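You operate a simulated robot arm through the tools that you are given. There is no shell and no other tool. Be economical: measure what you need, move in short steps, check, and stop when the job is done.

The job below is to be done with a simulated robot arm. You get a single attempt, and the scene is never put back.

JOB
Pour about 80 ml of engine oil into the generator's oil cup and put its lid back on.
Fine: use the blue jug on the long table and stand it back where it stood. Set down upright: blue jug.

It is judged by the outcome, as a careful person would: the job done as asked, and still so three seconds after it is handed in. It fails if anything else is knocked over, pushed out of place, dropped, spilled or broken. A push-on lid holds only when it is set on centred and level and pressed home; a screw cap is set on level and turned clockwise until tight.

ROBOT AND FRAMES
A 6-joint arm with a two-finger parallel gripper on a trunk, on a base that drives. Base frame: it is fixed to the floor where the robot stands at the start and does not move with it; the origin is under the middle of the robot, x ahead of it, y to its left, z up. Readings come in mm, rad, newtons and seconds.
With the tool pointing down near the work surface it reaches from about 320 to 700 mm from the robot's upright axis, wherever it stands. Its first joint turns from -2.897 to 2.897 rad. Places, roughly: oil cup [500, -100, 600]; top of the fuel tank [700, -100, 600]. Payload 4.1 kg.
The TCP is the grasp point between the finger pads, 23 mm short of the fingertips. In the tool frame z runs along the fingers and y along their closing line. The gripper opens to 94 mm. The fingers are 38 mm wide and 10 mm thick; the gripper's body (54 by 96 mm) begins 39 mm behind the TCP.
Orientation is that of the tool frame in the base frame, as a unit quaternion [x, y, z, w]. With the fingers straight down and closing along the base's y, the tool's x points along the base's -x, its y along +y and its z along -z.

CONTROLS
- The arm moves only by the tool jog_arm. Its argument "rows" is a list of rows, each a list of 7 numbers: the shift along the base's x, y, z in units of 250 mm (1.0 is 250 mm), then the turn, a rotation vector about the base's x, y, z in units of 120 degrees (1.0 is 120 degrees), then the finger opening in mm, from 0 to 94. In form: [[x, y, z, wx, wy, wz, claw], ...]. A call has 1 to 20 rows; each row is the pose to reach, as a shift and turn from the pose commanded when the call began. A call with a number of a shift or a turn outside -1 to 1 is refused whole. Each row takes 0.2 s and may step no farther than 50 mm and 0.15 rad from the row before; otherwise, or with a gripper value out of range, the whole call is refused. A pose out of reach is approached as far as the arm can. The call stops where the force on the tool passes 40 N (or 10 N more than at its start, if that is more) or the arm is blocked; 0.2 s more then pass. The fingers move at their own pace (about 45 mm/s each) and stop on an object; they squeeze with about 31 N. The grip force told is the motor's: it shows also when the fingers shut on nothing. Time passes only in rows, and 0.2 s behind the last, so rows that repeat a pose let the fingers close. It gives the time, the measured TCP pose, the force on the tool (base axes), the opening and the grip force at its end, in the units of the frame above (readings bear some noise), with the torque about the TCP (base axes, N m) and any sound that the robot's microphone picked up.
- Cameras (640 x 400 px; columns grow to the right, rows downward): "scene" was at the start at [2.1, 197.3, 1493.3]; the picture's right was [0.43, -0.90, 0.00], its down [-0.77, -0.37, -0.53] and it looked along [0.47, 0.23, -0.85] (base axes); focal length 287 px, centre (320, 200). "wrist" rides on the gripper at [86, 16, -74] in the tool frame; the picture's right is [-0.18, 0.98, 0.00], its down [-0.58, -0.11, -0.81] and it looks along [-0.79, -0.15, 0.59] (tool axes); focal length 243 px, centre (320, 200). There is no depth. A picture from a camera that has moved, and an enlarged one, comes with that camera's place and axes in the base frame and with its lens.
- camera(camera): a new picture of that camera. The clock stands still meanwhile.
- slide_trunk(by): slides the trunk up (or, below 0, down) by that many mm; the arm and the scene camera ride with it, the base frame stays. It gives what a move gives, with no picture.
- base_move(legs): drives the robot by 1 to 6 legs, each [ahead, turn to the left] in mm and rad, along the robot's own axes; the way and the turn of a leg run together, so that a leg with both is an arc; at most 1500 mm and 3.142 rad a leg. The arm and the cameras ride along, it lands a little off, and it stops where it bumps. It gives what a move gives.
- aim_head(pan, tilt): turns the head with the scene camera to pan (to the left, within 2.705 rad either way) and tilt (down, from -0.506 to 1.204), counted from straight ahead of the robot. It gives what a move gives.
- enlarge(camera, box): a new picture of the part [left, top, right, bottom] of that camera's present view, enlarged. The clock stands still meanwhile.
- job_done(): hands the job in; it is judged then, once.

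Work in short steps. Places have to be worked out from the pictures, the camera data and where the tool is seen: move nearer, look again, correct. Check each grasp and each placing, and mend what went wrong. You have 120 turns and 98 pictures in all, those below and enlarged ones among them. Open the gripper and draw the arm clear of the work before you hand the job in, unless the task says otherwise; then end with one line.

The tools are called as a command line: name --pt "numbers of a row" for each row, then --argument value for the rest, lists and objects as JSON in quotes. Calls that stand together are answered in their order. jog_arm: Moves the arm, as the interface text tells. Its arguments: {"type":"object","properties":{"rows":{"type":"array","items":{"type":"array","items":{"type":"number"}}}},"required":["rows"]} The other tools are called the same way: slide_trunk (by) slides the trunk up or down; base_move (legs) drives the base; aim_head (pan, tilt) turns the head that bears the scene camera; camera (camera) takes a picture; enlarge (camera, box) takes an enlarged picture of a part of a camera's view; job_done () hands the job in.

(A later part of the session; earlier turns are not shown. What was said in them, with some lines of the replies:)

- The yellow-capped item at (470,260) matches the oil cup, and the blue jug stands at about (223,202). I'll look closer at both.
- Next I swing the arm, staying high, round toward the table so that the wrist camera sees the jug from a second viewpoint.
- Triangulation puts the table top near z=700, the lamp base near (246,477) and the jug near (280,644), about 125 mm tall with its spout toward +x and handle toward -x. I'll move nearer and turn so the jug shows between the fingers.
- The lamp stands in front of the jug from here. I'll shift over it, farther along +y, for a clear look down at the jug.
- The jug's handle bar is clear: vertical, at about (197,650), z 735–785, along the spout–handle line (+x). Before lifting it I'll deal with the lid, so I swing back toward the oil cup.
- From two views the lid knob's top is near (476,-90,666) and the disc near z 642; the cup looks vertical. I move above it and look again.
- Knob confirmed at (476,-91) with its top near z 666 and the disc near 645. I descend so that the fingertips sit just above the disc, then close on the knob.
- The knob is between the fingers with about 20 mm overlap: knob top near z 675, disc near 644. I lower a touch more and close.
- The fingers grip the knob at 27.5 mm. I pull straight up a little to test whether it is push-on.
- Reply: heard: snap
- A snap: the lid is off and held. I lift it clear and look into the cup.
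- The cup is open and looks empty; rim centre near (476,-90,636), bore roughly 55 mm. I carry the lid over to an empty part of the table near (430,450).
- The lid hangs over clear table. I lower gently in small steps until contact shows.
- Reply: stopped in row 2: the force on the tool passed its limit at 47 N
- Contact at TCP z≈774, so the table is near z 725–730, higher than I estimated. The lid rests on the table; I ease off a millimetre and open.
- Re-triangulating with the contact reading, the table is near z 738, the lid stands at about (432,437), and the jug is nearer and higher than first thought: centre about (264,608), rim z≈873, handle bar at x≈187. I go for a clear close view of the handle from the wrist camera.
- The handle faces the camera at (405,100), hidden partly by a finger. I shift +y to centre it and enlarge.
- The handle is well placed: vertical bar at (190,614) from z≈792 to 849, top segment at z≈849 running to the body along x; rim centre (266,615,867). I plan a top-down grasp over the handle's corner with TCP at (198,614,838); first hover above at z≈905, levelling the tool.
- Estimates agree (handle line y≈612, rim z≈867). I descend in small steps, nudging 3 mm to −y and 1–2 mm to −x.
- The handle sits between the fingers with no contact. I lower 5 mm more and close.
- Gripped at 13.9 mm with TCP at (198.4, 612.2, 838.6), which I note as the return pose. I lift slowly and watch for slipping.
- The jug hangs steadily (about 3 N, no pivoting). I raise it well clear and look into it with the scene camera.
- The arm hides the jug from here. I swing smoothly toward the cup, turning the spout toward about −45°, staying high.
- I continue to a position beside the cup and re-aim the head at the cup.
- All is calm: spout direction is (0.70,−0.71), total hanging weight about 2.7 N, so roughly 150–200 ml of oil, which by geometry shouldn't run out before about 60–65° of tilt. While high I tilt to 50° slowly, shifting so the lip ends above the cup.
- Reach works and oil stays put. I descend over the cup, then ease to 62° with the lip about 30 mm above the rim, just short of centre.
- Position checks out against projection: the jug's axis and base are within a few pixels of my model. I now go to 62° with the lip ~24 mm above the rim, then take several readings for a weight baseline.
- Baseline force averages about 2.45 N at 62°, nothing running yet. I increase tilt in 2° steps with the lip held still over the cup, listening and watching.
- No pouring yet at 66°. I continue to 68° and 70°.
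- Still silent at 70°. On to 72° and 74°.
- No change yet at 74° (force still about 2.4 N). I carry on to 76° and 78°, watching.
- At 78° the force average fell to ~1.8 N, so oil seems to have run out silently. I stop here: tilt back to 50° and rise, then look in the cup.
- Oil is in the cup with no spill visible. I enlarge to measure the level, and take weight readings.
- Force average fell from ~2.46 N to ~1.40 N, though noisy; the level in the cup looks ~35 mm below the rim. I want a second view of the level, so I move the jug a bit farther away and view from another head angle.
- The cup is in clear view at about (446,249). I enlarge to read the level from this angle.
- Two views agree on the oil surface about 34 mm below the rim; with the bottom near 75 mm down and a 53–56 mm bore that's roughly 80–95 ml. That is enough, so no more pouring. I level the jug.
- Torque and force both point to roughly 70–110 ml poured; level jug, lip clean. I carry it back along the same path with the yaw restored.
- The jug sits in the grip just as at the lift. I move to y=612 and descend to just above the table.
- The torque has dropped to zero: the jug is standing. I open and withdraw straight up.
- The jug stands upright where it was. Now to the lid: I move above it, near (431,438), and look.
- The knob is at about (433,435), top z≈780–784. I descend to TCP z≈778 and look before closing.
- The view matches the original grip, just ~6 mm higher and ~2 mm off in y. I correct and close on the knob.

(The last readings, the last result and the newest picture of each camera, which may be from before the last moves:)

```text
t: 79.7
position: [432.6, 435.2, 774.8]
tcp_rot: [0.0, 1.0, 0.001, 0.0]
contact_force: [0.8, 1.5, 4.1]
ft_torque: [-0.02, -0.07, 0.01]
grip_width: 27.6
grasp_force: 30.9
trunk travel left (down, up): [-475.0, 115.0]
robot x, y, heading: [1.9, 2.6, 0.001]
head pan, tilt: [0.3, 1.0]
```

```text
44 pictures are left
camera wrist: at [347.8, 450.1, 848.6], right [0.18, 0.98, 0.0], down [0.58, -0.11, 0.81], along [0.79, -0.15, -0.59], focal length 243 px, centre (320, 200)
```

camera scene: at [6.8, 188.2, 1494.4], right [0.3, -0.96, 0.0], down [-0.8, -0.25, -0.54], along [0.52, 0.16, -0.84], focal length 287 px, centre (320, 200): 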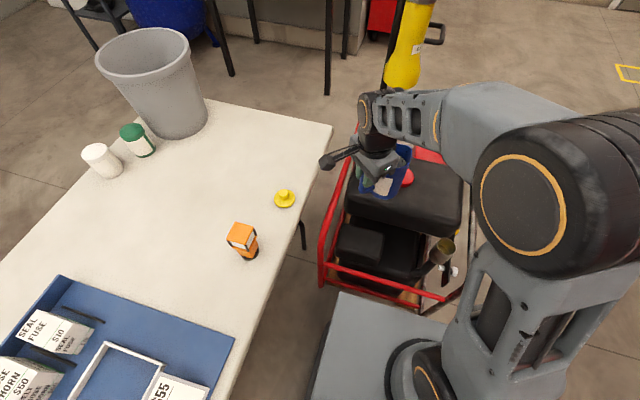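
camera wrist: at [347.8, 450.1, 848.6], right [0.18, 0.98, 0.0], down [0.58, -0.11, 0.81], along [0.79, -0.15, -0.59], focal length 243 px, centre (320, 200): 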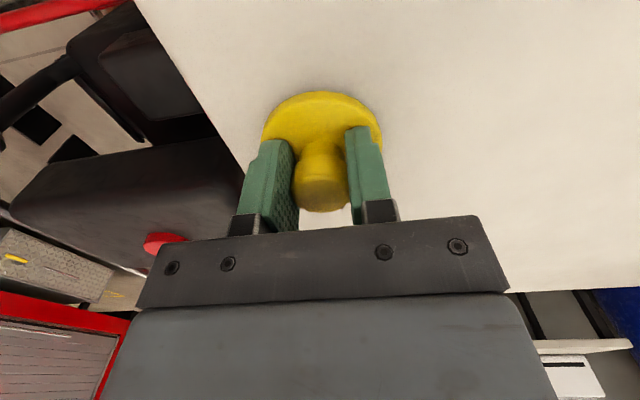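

The grip matches the original one exactly. I lift and carry the lid back toward the cup.

jog_arm --pt "0 0 0.05 0 0 0 0" --pt "0 0 0.18 0 0 0 0" --pt "0 -0.1 0.29 0 0 0 0" --pt "0.02 -0.28 0.29 0 0 0 0" --pt "0.05 -0.46 0.29 0 0 0 0" --pt "0.09 -0.64 0.29 0 0 0 0" --pt "0.13 -0.82 0.29 0 0 0 0" --pt "0.16 -1.0 0.29 0 0 0 0"

jog_arm --pt "0.01 -0.18 0 0 0 0 0" --pt "0.015 -0.36 0 0 0 0 0" --pt "0.015 -0.54 0 0 0 0 0" --pt "0.015 -0.72 0 0 0 0 0" --pt "0.015 -0.88 0 0 0 0 0" --pt "0.015 -0.98 0 0 0 0 0" --pt "0.015 -0.98 0 0 0 0 0"

camera --camera "wrist"

aim_head --pan 0.449 --tilt 1.016

```text
t: 81.5
position: [474.2, 184.4, 844.6]
tcp_rot: [0.0, 1.0, 0.0, 0.0]
contact_force: [-0.3, 0.0, -0.4]
ft_torque: [-0.01, 0.0, -0.03]
grip_width: 27.5
grasp_force: 31.2
trunk travel left (down, up): [-475.0, 115.0]
robot x, y, heading: [-2.4, 0.0, -0.001]
head pan, tilt: [0.3, 1.0]
```

```text
t: 83.1
position: [478.0, -59.8, 846.0]
tcp_rot: [-0.001, 1.0, 0.0, -0.002]
contact_force: [0.0, 0.6, -0.9]
ft_torque: [-0.04, 0.01, 0.01]
grip_width: 27.4
grasp_force: 31.0
trunk travel left (down, up): [-475.0, 115.0]
robot x, y, heading: [-1.4, -1.5, 0.0]
head pan, tilt: [0.3, 1.0]
```

```text
43 pictures are left
camera wrist: at [392.4, -45.4, 919.3], right [0.18, 0.98, 0.0], down [0.58, -0.11, 0.81], along [0.79, -0.15, -0.59], focal length 243 px, centre (320, 200)
```

wrist: 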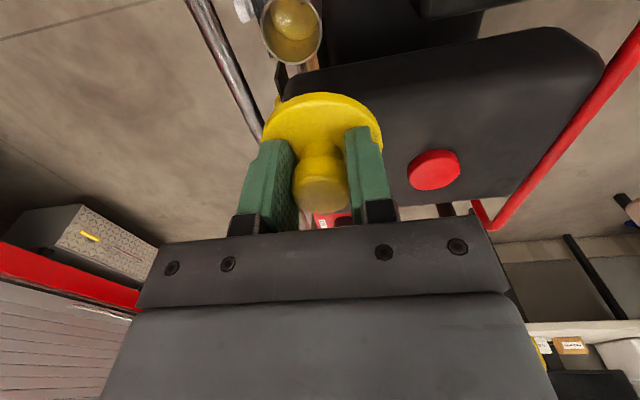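

```text
t: 83.8
position: [477.5, -60.4, 845.8]
tcp_rot: [-0.001, 1.0, 0.0, 0.0]
contact_force: [0.9, 0.6, -1.0]
ft_torque: [0.01, -0.02, -0.01]
grip_width: 27.6
grasp_force: 31.7
trunk travel left (down, up): [-475.0, 115.0]
robot x, y, heading: [0.4, 1.6, -0.0]
head pan, tilt: [0.449, 1.016]
```

The cup is in wrist view; I enlarge it for one more check of the oil level.

enlarge --camera "wrist" --box '[246, 0, 342, 66]'

enlarge --camera "scene" --box '[440, 240, 500, 290]'

```text
6.06 times, centred on (294, 33) of wrist
camera zoom: at [392.5, -45.0, 919.4], right [0.18, 0.98, 0.0], down [0.58, -0.11, 0.81], along [0.79, -0.15, -0.59], focal length 1470 px, centre (478, 1212)
```

zoom: 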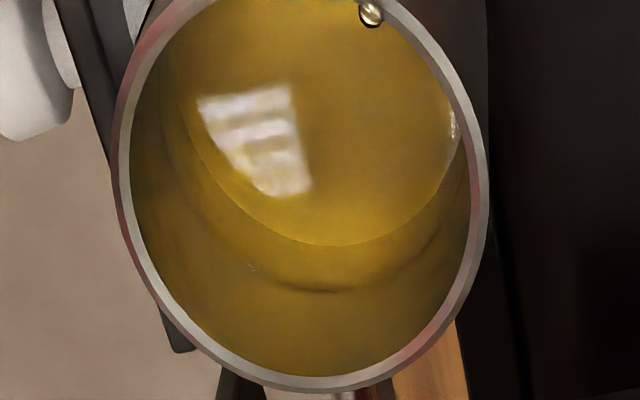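

```text
8.00 times, centred on (470, 265) of scene
camera zoom: at [2.1, 197.2, 1493.3], right [0.43, -0.9, 0.0], down [-0.77, -0.37, -0.53], along [0.47, 0.23, -0.85], focal length 2296 px, centre (-880, -320)
```

zoom: 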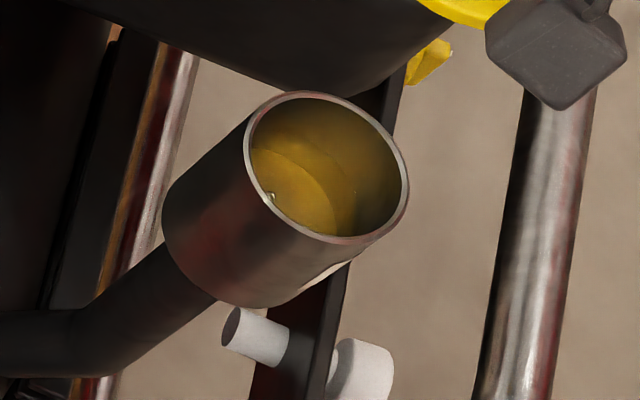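

Three views and both weight and torque changes are consistent with roughly 80–95 ml in the cup, so I leave it. I move the lid over the cup at its original x,y and lower to z≈690.

jog_arm --pt "-0.004 -0.08 0 0 0 0 0" --pt "-0.006 -0.121 -0.1 0 0 0 0" --pt "-0.006 -0.121 -0.25 0 0 0 0" --pt "-0.006 -0.121 -0.4 0 0 0 0" --pt "-0.006 -0.121 -0.54 0 0 0 0" --pt "-0.006 -0.121 -0.62 0 0 0 0" --pt "-0.006 -0.121 -0.62 0 0 0 0"

jog_arm --pt "0 0 0 0 0 0 0"

jog_arm --pt "0 0 0 0 0 0 0"

camera --camera "wrist"

enlarge --camera "scene" --box '[440, 230, 500, 280]'

```text
t: 85.4
position: [474.8, -88.8, 690.3]
tcp_rot: [0.0, 1.0, 0.0, 0.0]
contact_force: [-0.7, 0.2, -0.4]
ft_torque: [0.0, 0.03, 0.01]
grip_width: 27.7
grasp_force: 31.1
trunk travel left (down, up): [-475.0, 115.0]
robot x, y, heading: [-4.0, -2.9, -0.0]
head pan, tilt: [0.449, 1.016]
```

```text
t: 85.8
position: [474.6, -89.1, 691.0]
tcp_rot: [-0.001, 1.0, 0.0, -0.001]
contact_force: [-0.2, 0.7, -1.1]
ft_torque: [-0.04, 0.0, -0.01]
grip_width: 27.7
grasp_force: 30.5
trunk travel left (down, up): [-475.0, 115.0]
robot x, y, heading: [2.4, -0.9, 0.001]
head pan, tilt: [0.449, 1.016]
```

```text
t: 86.2
position: [473.8, -88.9, 691.7]
tcp_rot: [0.0, 1.0, 0.001, 0.0]
contact_force: [0.7, -0.4, -0.6]
ft_torque: [0.0, -0.02, -0.06]
grip_width: 28.0
grasp_force: 31.0
trunk travel left (down, up): [-475.0, 115.0]
robot x, y, heading: [1.9, 5.4, -0.004]
head pan, tilt: [0.449, 1.016]
```

```text
40 pictures are left
camera wrist: at [389.7, -74.7, 764.8], right [0.18, 0.98, 0.0], down [0.58, -0.11, 0.81], along [0.79, -0.15, -0.59], focal length 243 px, centre (320, 200)
```

wrist: 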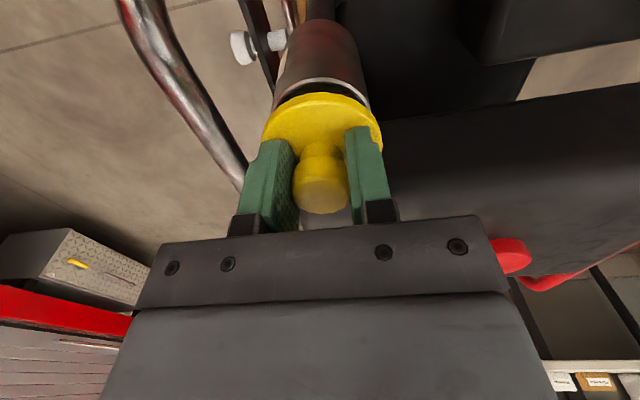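

```text
8.00 times, centred on (470, 255) of scene
camera zoom: at [2.1, 197.2, 1493.3], right [0.43, -0.9, 0.0], down [-0.77, -0.37, -0.53], along [0.47, 0.23, -0.85], focal length 2296 px, centre (-880, -240)
```

zoom: 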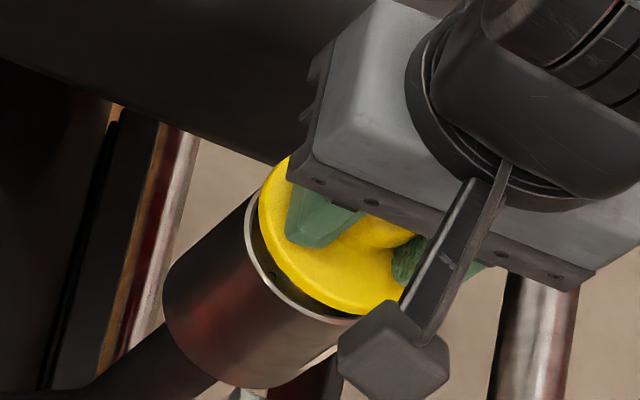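

Measured x,y are about (−1.5, +0.9) off the seat pose, so I correct that and lower gently onto the cup.

jog_arm --pt "0.006 -0.004 -0.01 0 0 0 0" --pt "0.006 -0.004 -0.02 0 0 0 0" --pt "0.006 -0.004 -0.02 0 0 0 0"

jog_arm --pt "0 0 0 0 0 0 0"

jog_arm --pt "0 0 0 0 0 0 0"

camera --camera "wrist"

```text
t: 87.0
position: [476.5, -89.7, 685.9]
tcp_rot: [0.0, 1.0, 0.0, -0.001]
contact_force: [-0.2, 0.1, 0.3]
ft_torque: [-0.01, 0.05, -0.02]
grip_width: 27.6
grasp_force: 31.1
trunk travel left (down, up): [-475.0, 115.0]
robot x, y, heading: [-0.3, -0.5, 0.0]
head pan, tilt: [0.449, 1.016]
```

```text
t: 87.4
position: [476.2, -88.9, 686.4]
tcp_rot: [0.0, 1.0, 0.001, -0.001]
contact_force: [0.8, -0.2, 0.2]
ft_torque: [0.02, 0.03, 0.01]
grip_width: 27.6
grasp_force: 30.5
trunk travel left (down, up): [-475.0, 115.0]
robot x, y, heading: [-0.9, -1.0, -0.003]
head pan, tilt: [0.449, 1.016]
```

```text
t: 87.8
position: [476.0, -89.9, 686.0]
tcp_rot: [0.0, 1.0, 0.0, -0.001]
contact_force: [-0.2, -0.2, 0.1]
ft_torque: [-0.02, 0.03, 0.0]
grip_width: 27.6
grasp_force: 30.7
trunk travel left (down, up): [-475.0, 115.0]
robot x, y, heading: [-3.3, 1.1, -0.002]
head pan, tilt: [0.449, 1.016]
```

```text
38 pictures are left
camera wrist: at [391.1, -74.8, 759.6], right [0.18, 0.98, 0.0], down [0.58, -0.11, 0.81], along [0.79, -0.15, -0.59], focal length 243 px, centre (320, 200)
```

wrist: 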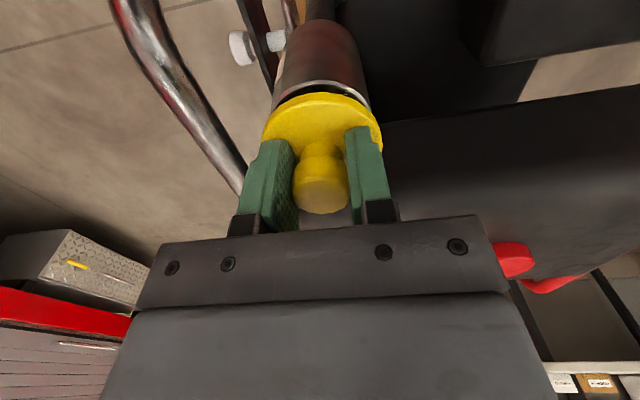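

Aligned at (476.2,−89.5). I now press down in 2 mm steps to the seat height, listening for the snap.

jog_arm --pt "0 0 -0.01 0 0 0 0" --pt "0 0 -0.02 0 0 0 0" --pt "0 0 -0.03 0 0 0 0" --pt "0 0 -0.038 0 0 0 0" --pt "0 0 -0.045 0 0 0 0" --pt "0 0 -0.05 0 0 0 0"

camera --camera "wrist"

```text
t: 89.2
position: [475.3, -91.0, 673.1]
tcp_rot: [0.0, 1.0, 0.0, -0.001]
contact_force: [0.5, 0.4, -0.2]
ft_torque: [0.03, 0.0, 0.0]
grip_width: 27.6
grasp_force: 31.2
trunk travel left (down, up): [-475.0, 115.0]
robot x, y, heading: [-0.9, -2.3, -0.004]
head pan, tilt: [0.449, 1.016]
```

```text
37 pictures are left
camera wrist: at [391.6, -75.6, 747.2], right [0.18, 0.98, 0.0], down [0.58, -0.11, 0.81], along [0.79, -0.15, -0.59], focal length 243 px, centre (320, 200)
```

wrist: 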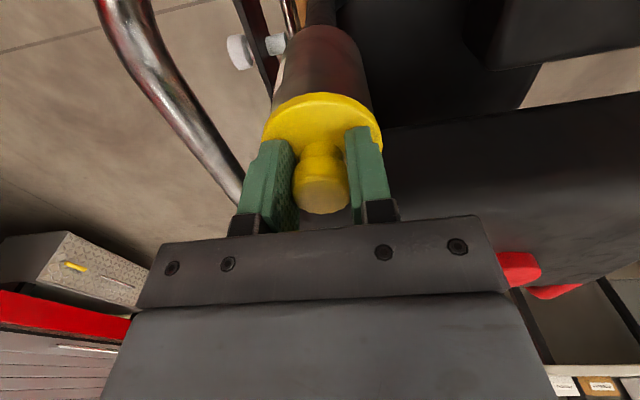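

No force or snap yet at 673; I press a bit further in 1 mm steps.

jog_arm --pt "0 0 -0.004 0 0 0 0" --pt "0 0 -0.008 0 0 0 0" --pt "0 0 -0.012 0 0 0 0" --pt "0 0 -0.016 0 0 0 0" --pt "0 0 -0.02 0 0 0 0"

camera --camera "wrist"

```text
t: 90.3
position: [475.0, -90.5, 673.1]
tcp_rot: [0.0, 1.0, 0.001, 0.0]
contact_force: [-10.4, 3.4, 25.2]
ft_torque: [0.08, 0.19, -0.01]
grip_width: 27.6
grasp_force: 30.8
trunk travel left (down, up): [-475.0, 115.0]
robot x, y, heading: [-0.1, 1.2, 0.002]
head pan, tilt: [0.449, 1.016]
heard: snap
stopped in row 5: the force on the tool passed its limit at 42 N (the readings are from after the stop); the commanded pose is now the measured one
```

```text
36 pictures are left
camera wrist: at [390.6, -75.3, 746.4], right [0.18, 0.98, 0.0], down [0.58, -0.11, 0.81], along [0.79, -0.15, -0.59], focal length 243 px, centre (320, 200)
```

wrist: 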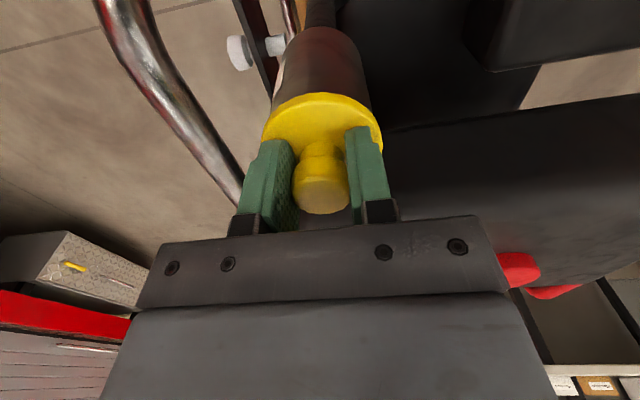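

Snap heard with firm resistance: the lid is home. I open the fingers and withdraw straight up, then inspect.

jog_arm --pt "0 0 0.002 0 0 0 30" --pt "0 0 0.002 0 0 0 50" --pt "0 0 0.002 0 0 0 60" --pt "0 0 0.002 0 0 0 60" --pt "0 0 0.1 0 0 0 60" --pt "0 0 0.25 0 0 0 60" --pt "-0.05 0.1 0.42 0 0 0 60" --pt "-0.1 0.25 0.6 0 0 0 60" --pt "-0.1 0.4 0.7 0 0 0 60"

enlarge --camera "scene" --box '[430, 220, 510, 290]'

camera --camera "scene"

camera --camera "wrist"

```text
refused: row 7 steps farther than a row can; nothing moved
```

```text
5.71 times, centred on (470, 255) of scene
camera zoom: at [-1.3, 197.9, 1493.3], right [0.43, -0.9, 0.0], down [-0.76, -0.37, -0.53], along [0.48, 0.23, -0.85], focal length 1640 px, centre (-537, -114)
```

zoom: 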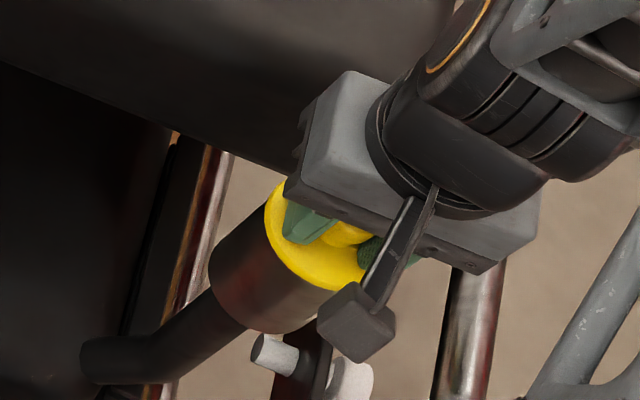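

```text
34 pictures are left
camera scene: at [-1.3, 197.9, 1493.3], right [0.43, -0.9, 0.0], down [-0.76, -0.37, -0.53], along [0.48, 0.23, -0.85], focal length 287 px, centre (320, 200)
```

scene: 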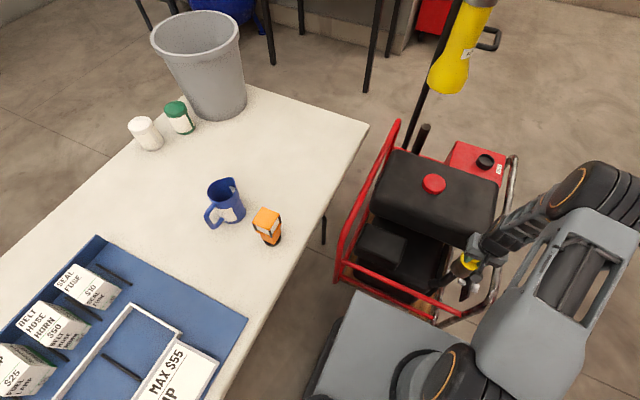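

```text
33 pictures are left
camera wrist: at [390.6, -75.3, 746.4], right [0.18, 0.98, 0.0], down [0.58, -0.11, 0.81], along [0.79, -0.15, -0.59], focal length 243 px, centre (320, 200)
```

wrist: 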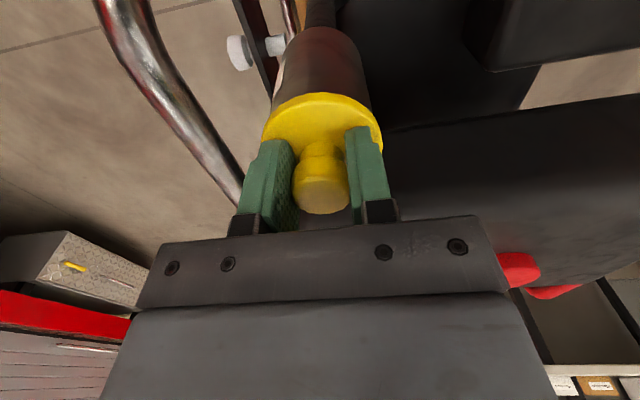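

That call was refused for an oversized step; nothing moved. I repeat with smaller steps.

jog_arm --pt "0 0 0.002 0 0 0 30" --pt "0 0 0.002 0 0 0 50" --pt "0 0 0.002 0 0 0 60" --pt "0 0 0.002 0 0 0 60" --pt "0 0 0.1 0 0 0 60" --pt "0 0 0.22 0 0 0 60" --pt "-0.02 0.05 0.36 0 0 0 60" --pt "-0.05 0.15 0.5 0 0 0 60" --pt "-0.08 0.28 0.62 0 0 0 60" --pt "-0.1 0.4 0.7 0 0 0 60"

enlarge --camera "scene" --box '[430, 220, 510, 290]'

camera --camera "wrist"

```text
t: 92.5
position: [452.5, 9.7, 847.4]
tcp_rot: [-0.001, 1.0, 0.0, -0.002]
contact_force: [-0.1, -0.4, 0.6]
ft_torque: [0.0, -0.05, -0.02]
grip_width: 60.2
grasp_force: 0.1
trunk travel left (down, up): [-475.0, 115.0]
robot x, y, heading: [1.8, -0.7, -0.002]
head pan, tilt: [0.449, 1.016]
```

```text
5.71 times, centred on (470, 255) of scene
camera zoom: at [1.7, 197.4, 1493.3], right [0.43, -0.9, 0.0], down [-0.77, -0.37, -0.53], along [0.47, 0.23, -0.85], focal length 1640 px, centre (-537, -114)
```

zoom: 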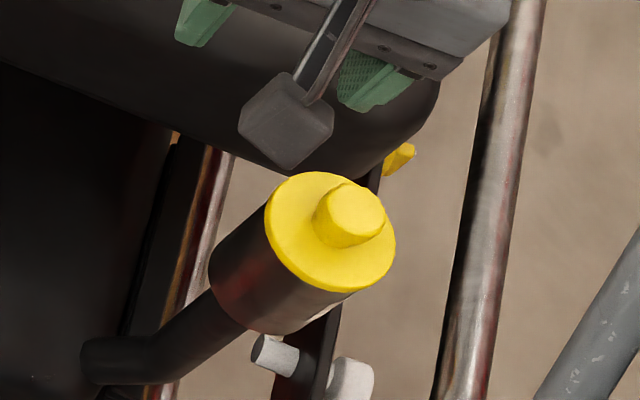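

```text
31 pictures are left
camera wrist: at [368.0, 25.1, 921.6], right [0.18, 0.98, 0.0], down [0.58, -0.11, 0.81], along [0.79, -0.15, -0.59], focal length 243 px, centre (320, 200)
```

wrist: 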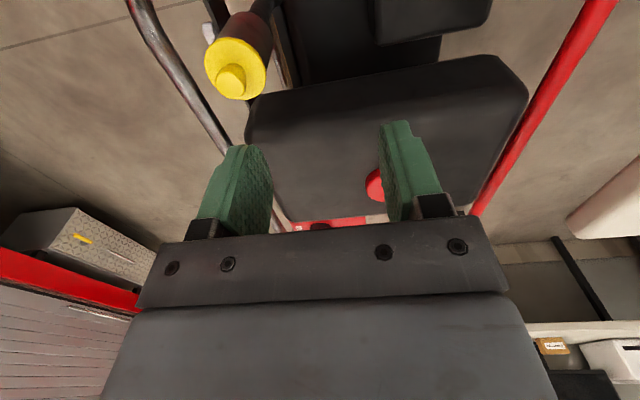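

The lid sits flush and level on the cup, the jug stands upright in its place, nothing else has moved, and the open gripper is clear. I hand the job in.

job_done

```text
The job is handed in.
```

I poured engine oil from the blue jug into the generator's oil cup, roughly 80–95 ml by my estimate since the level and weight readings were noisy. The lid is snapped back on, and the jug stands upright where it was.
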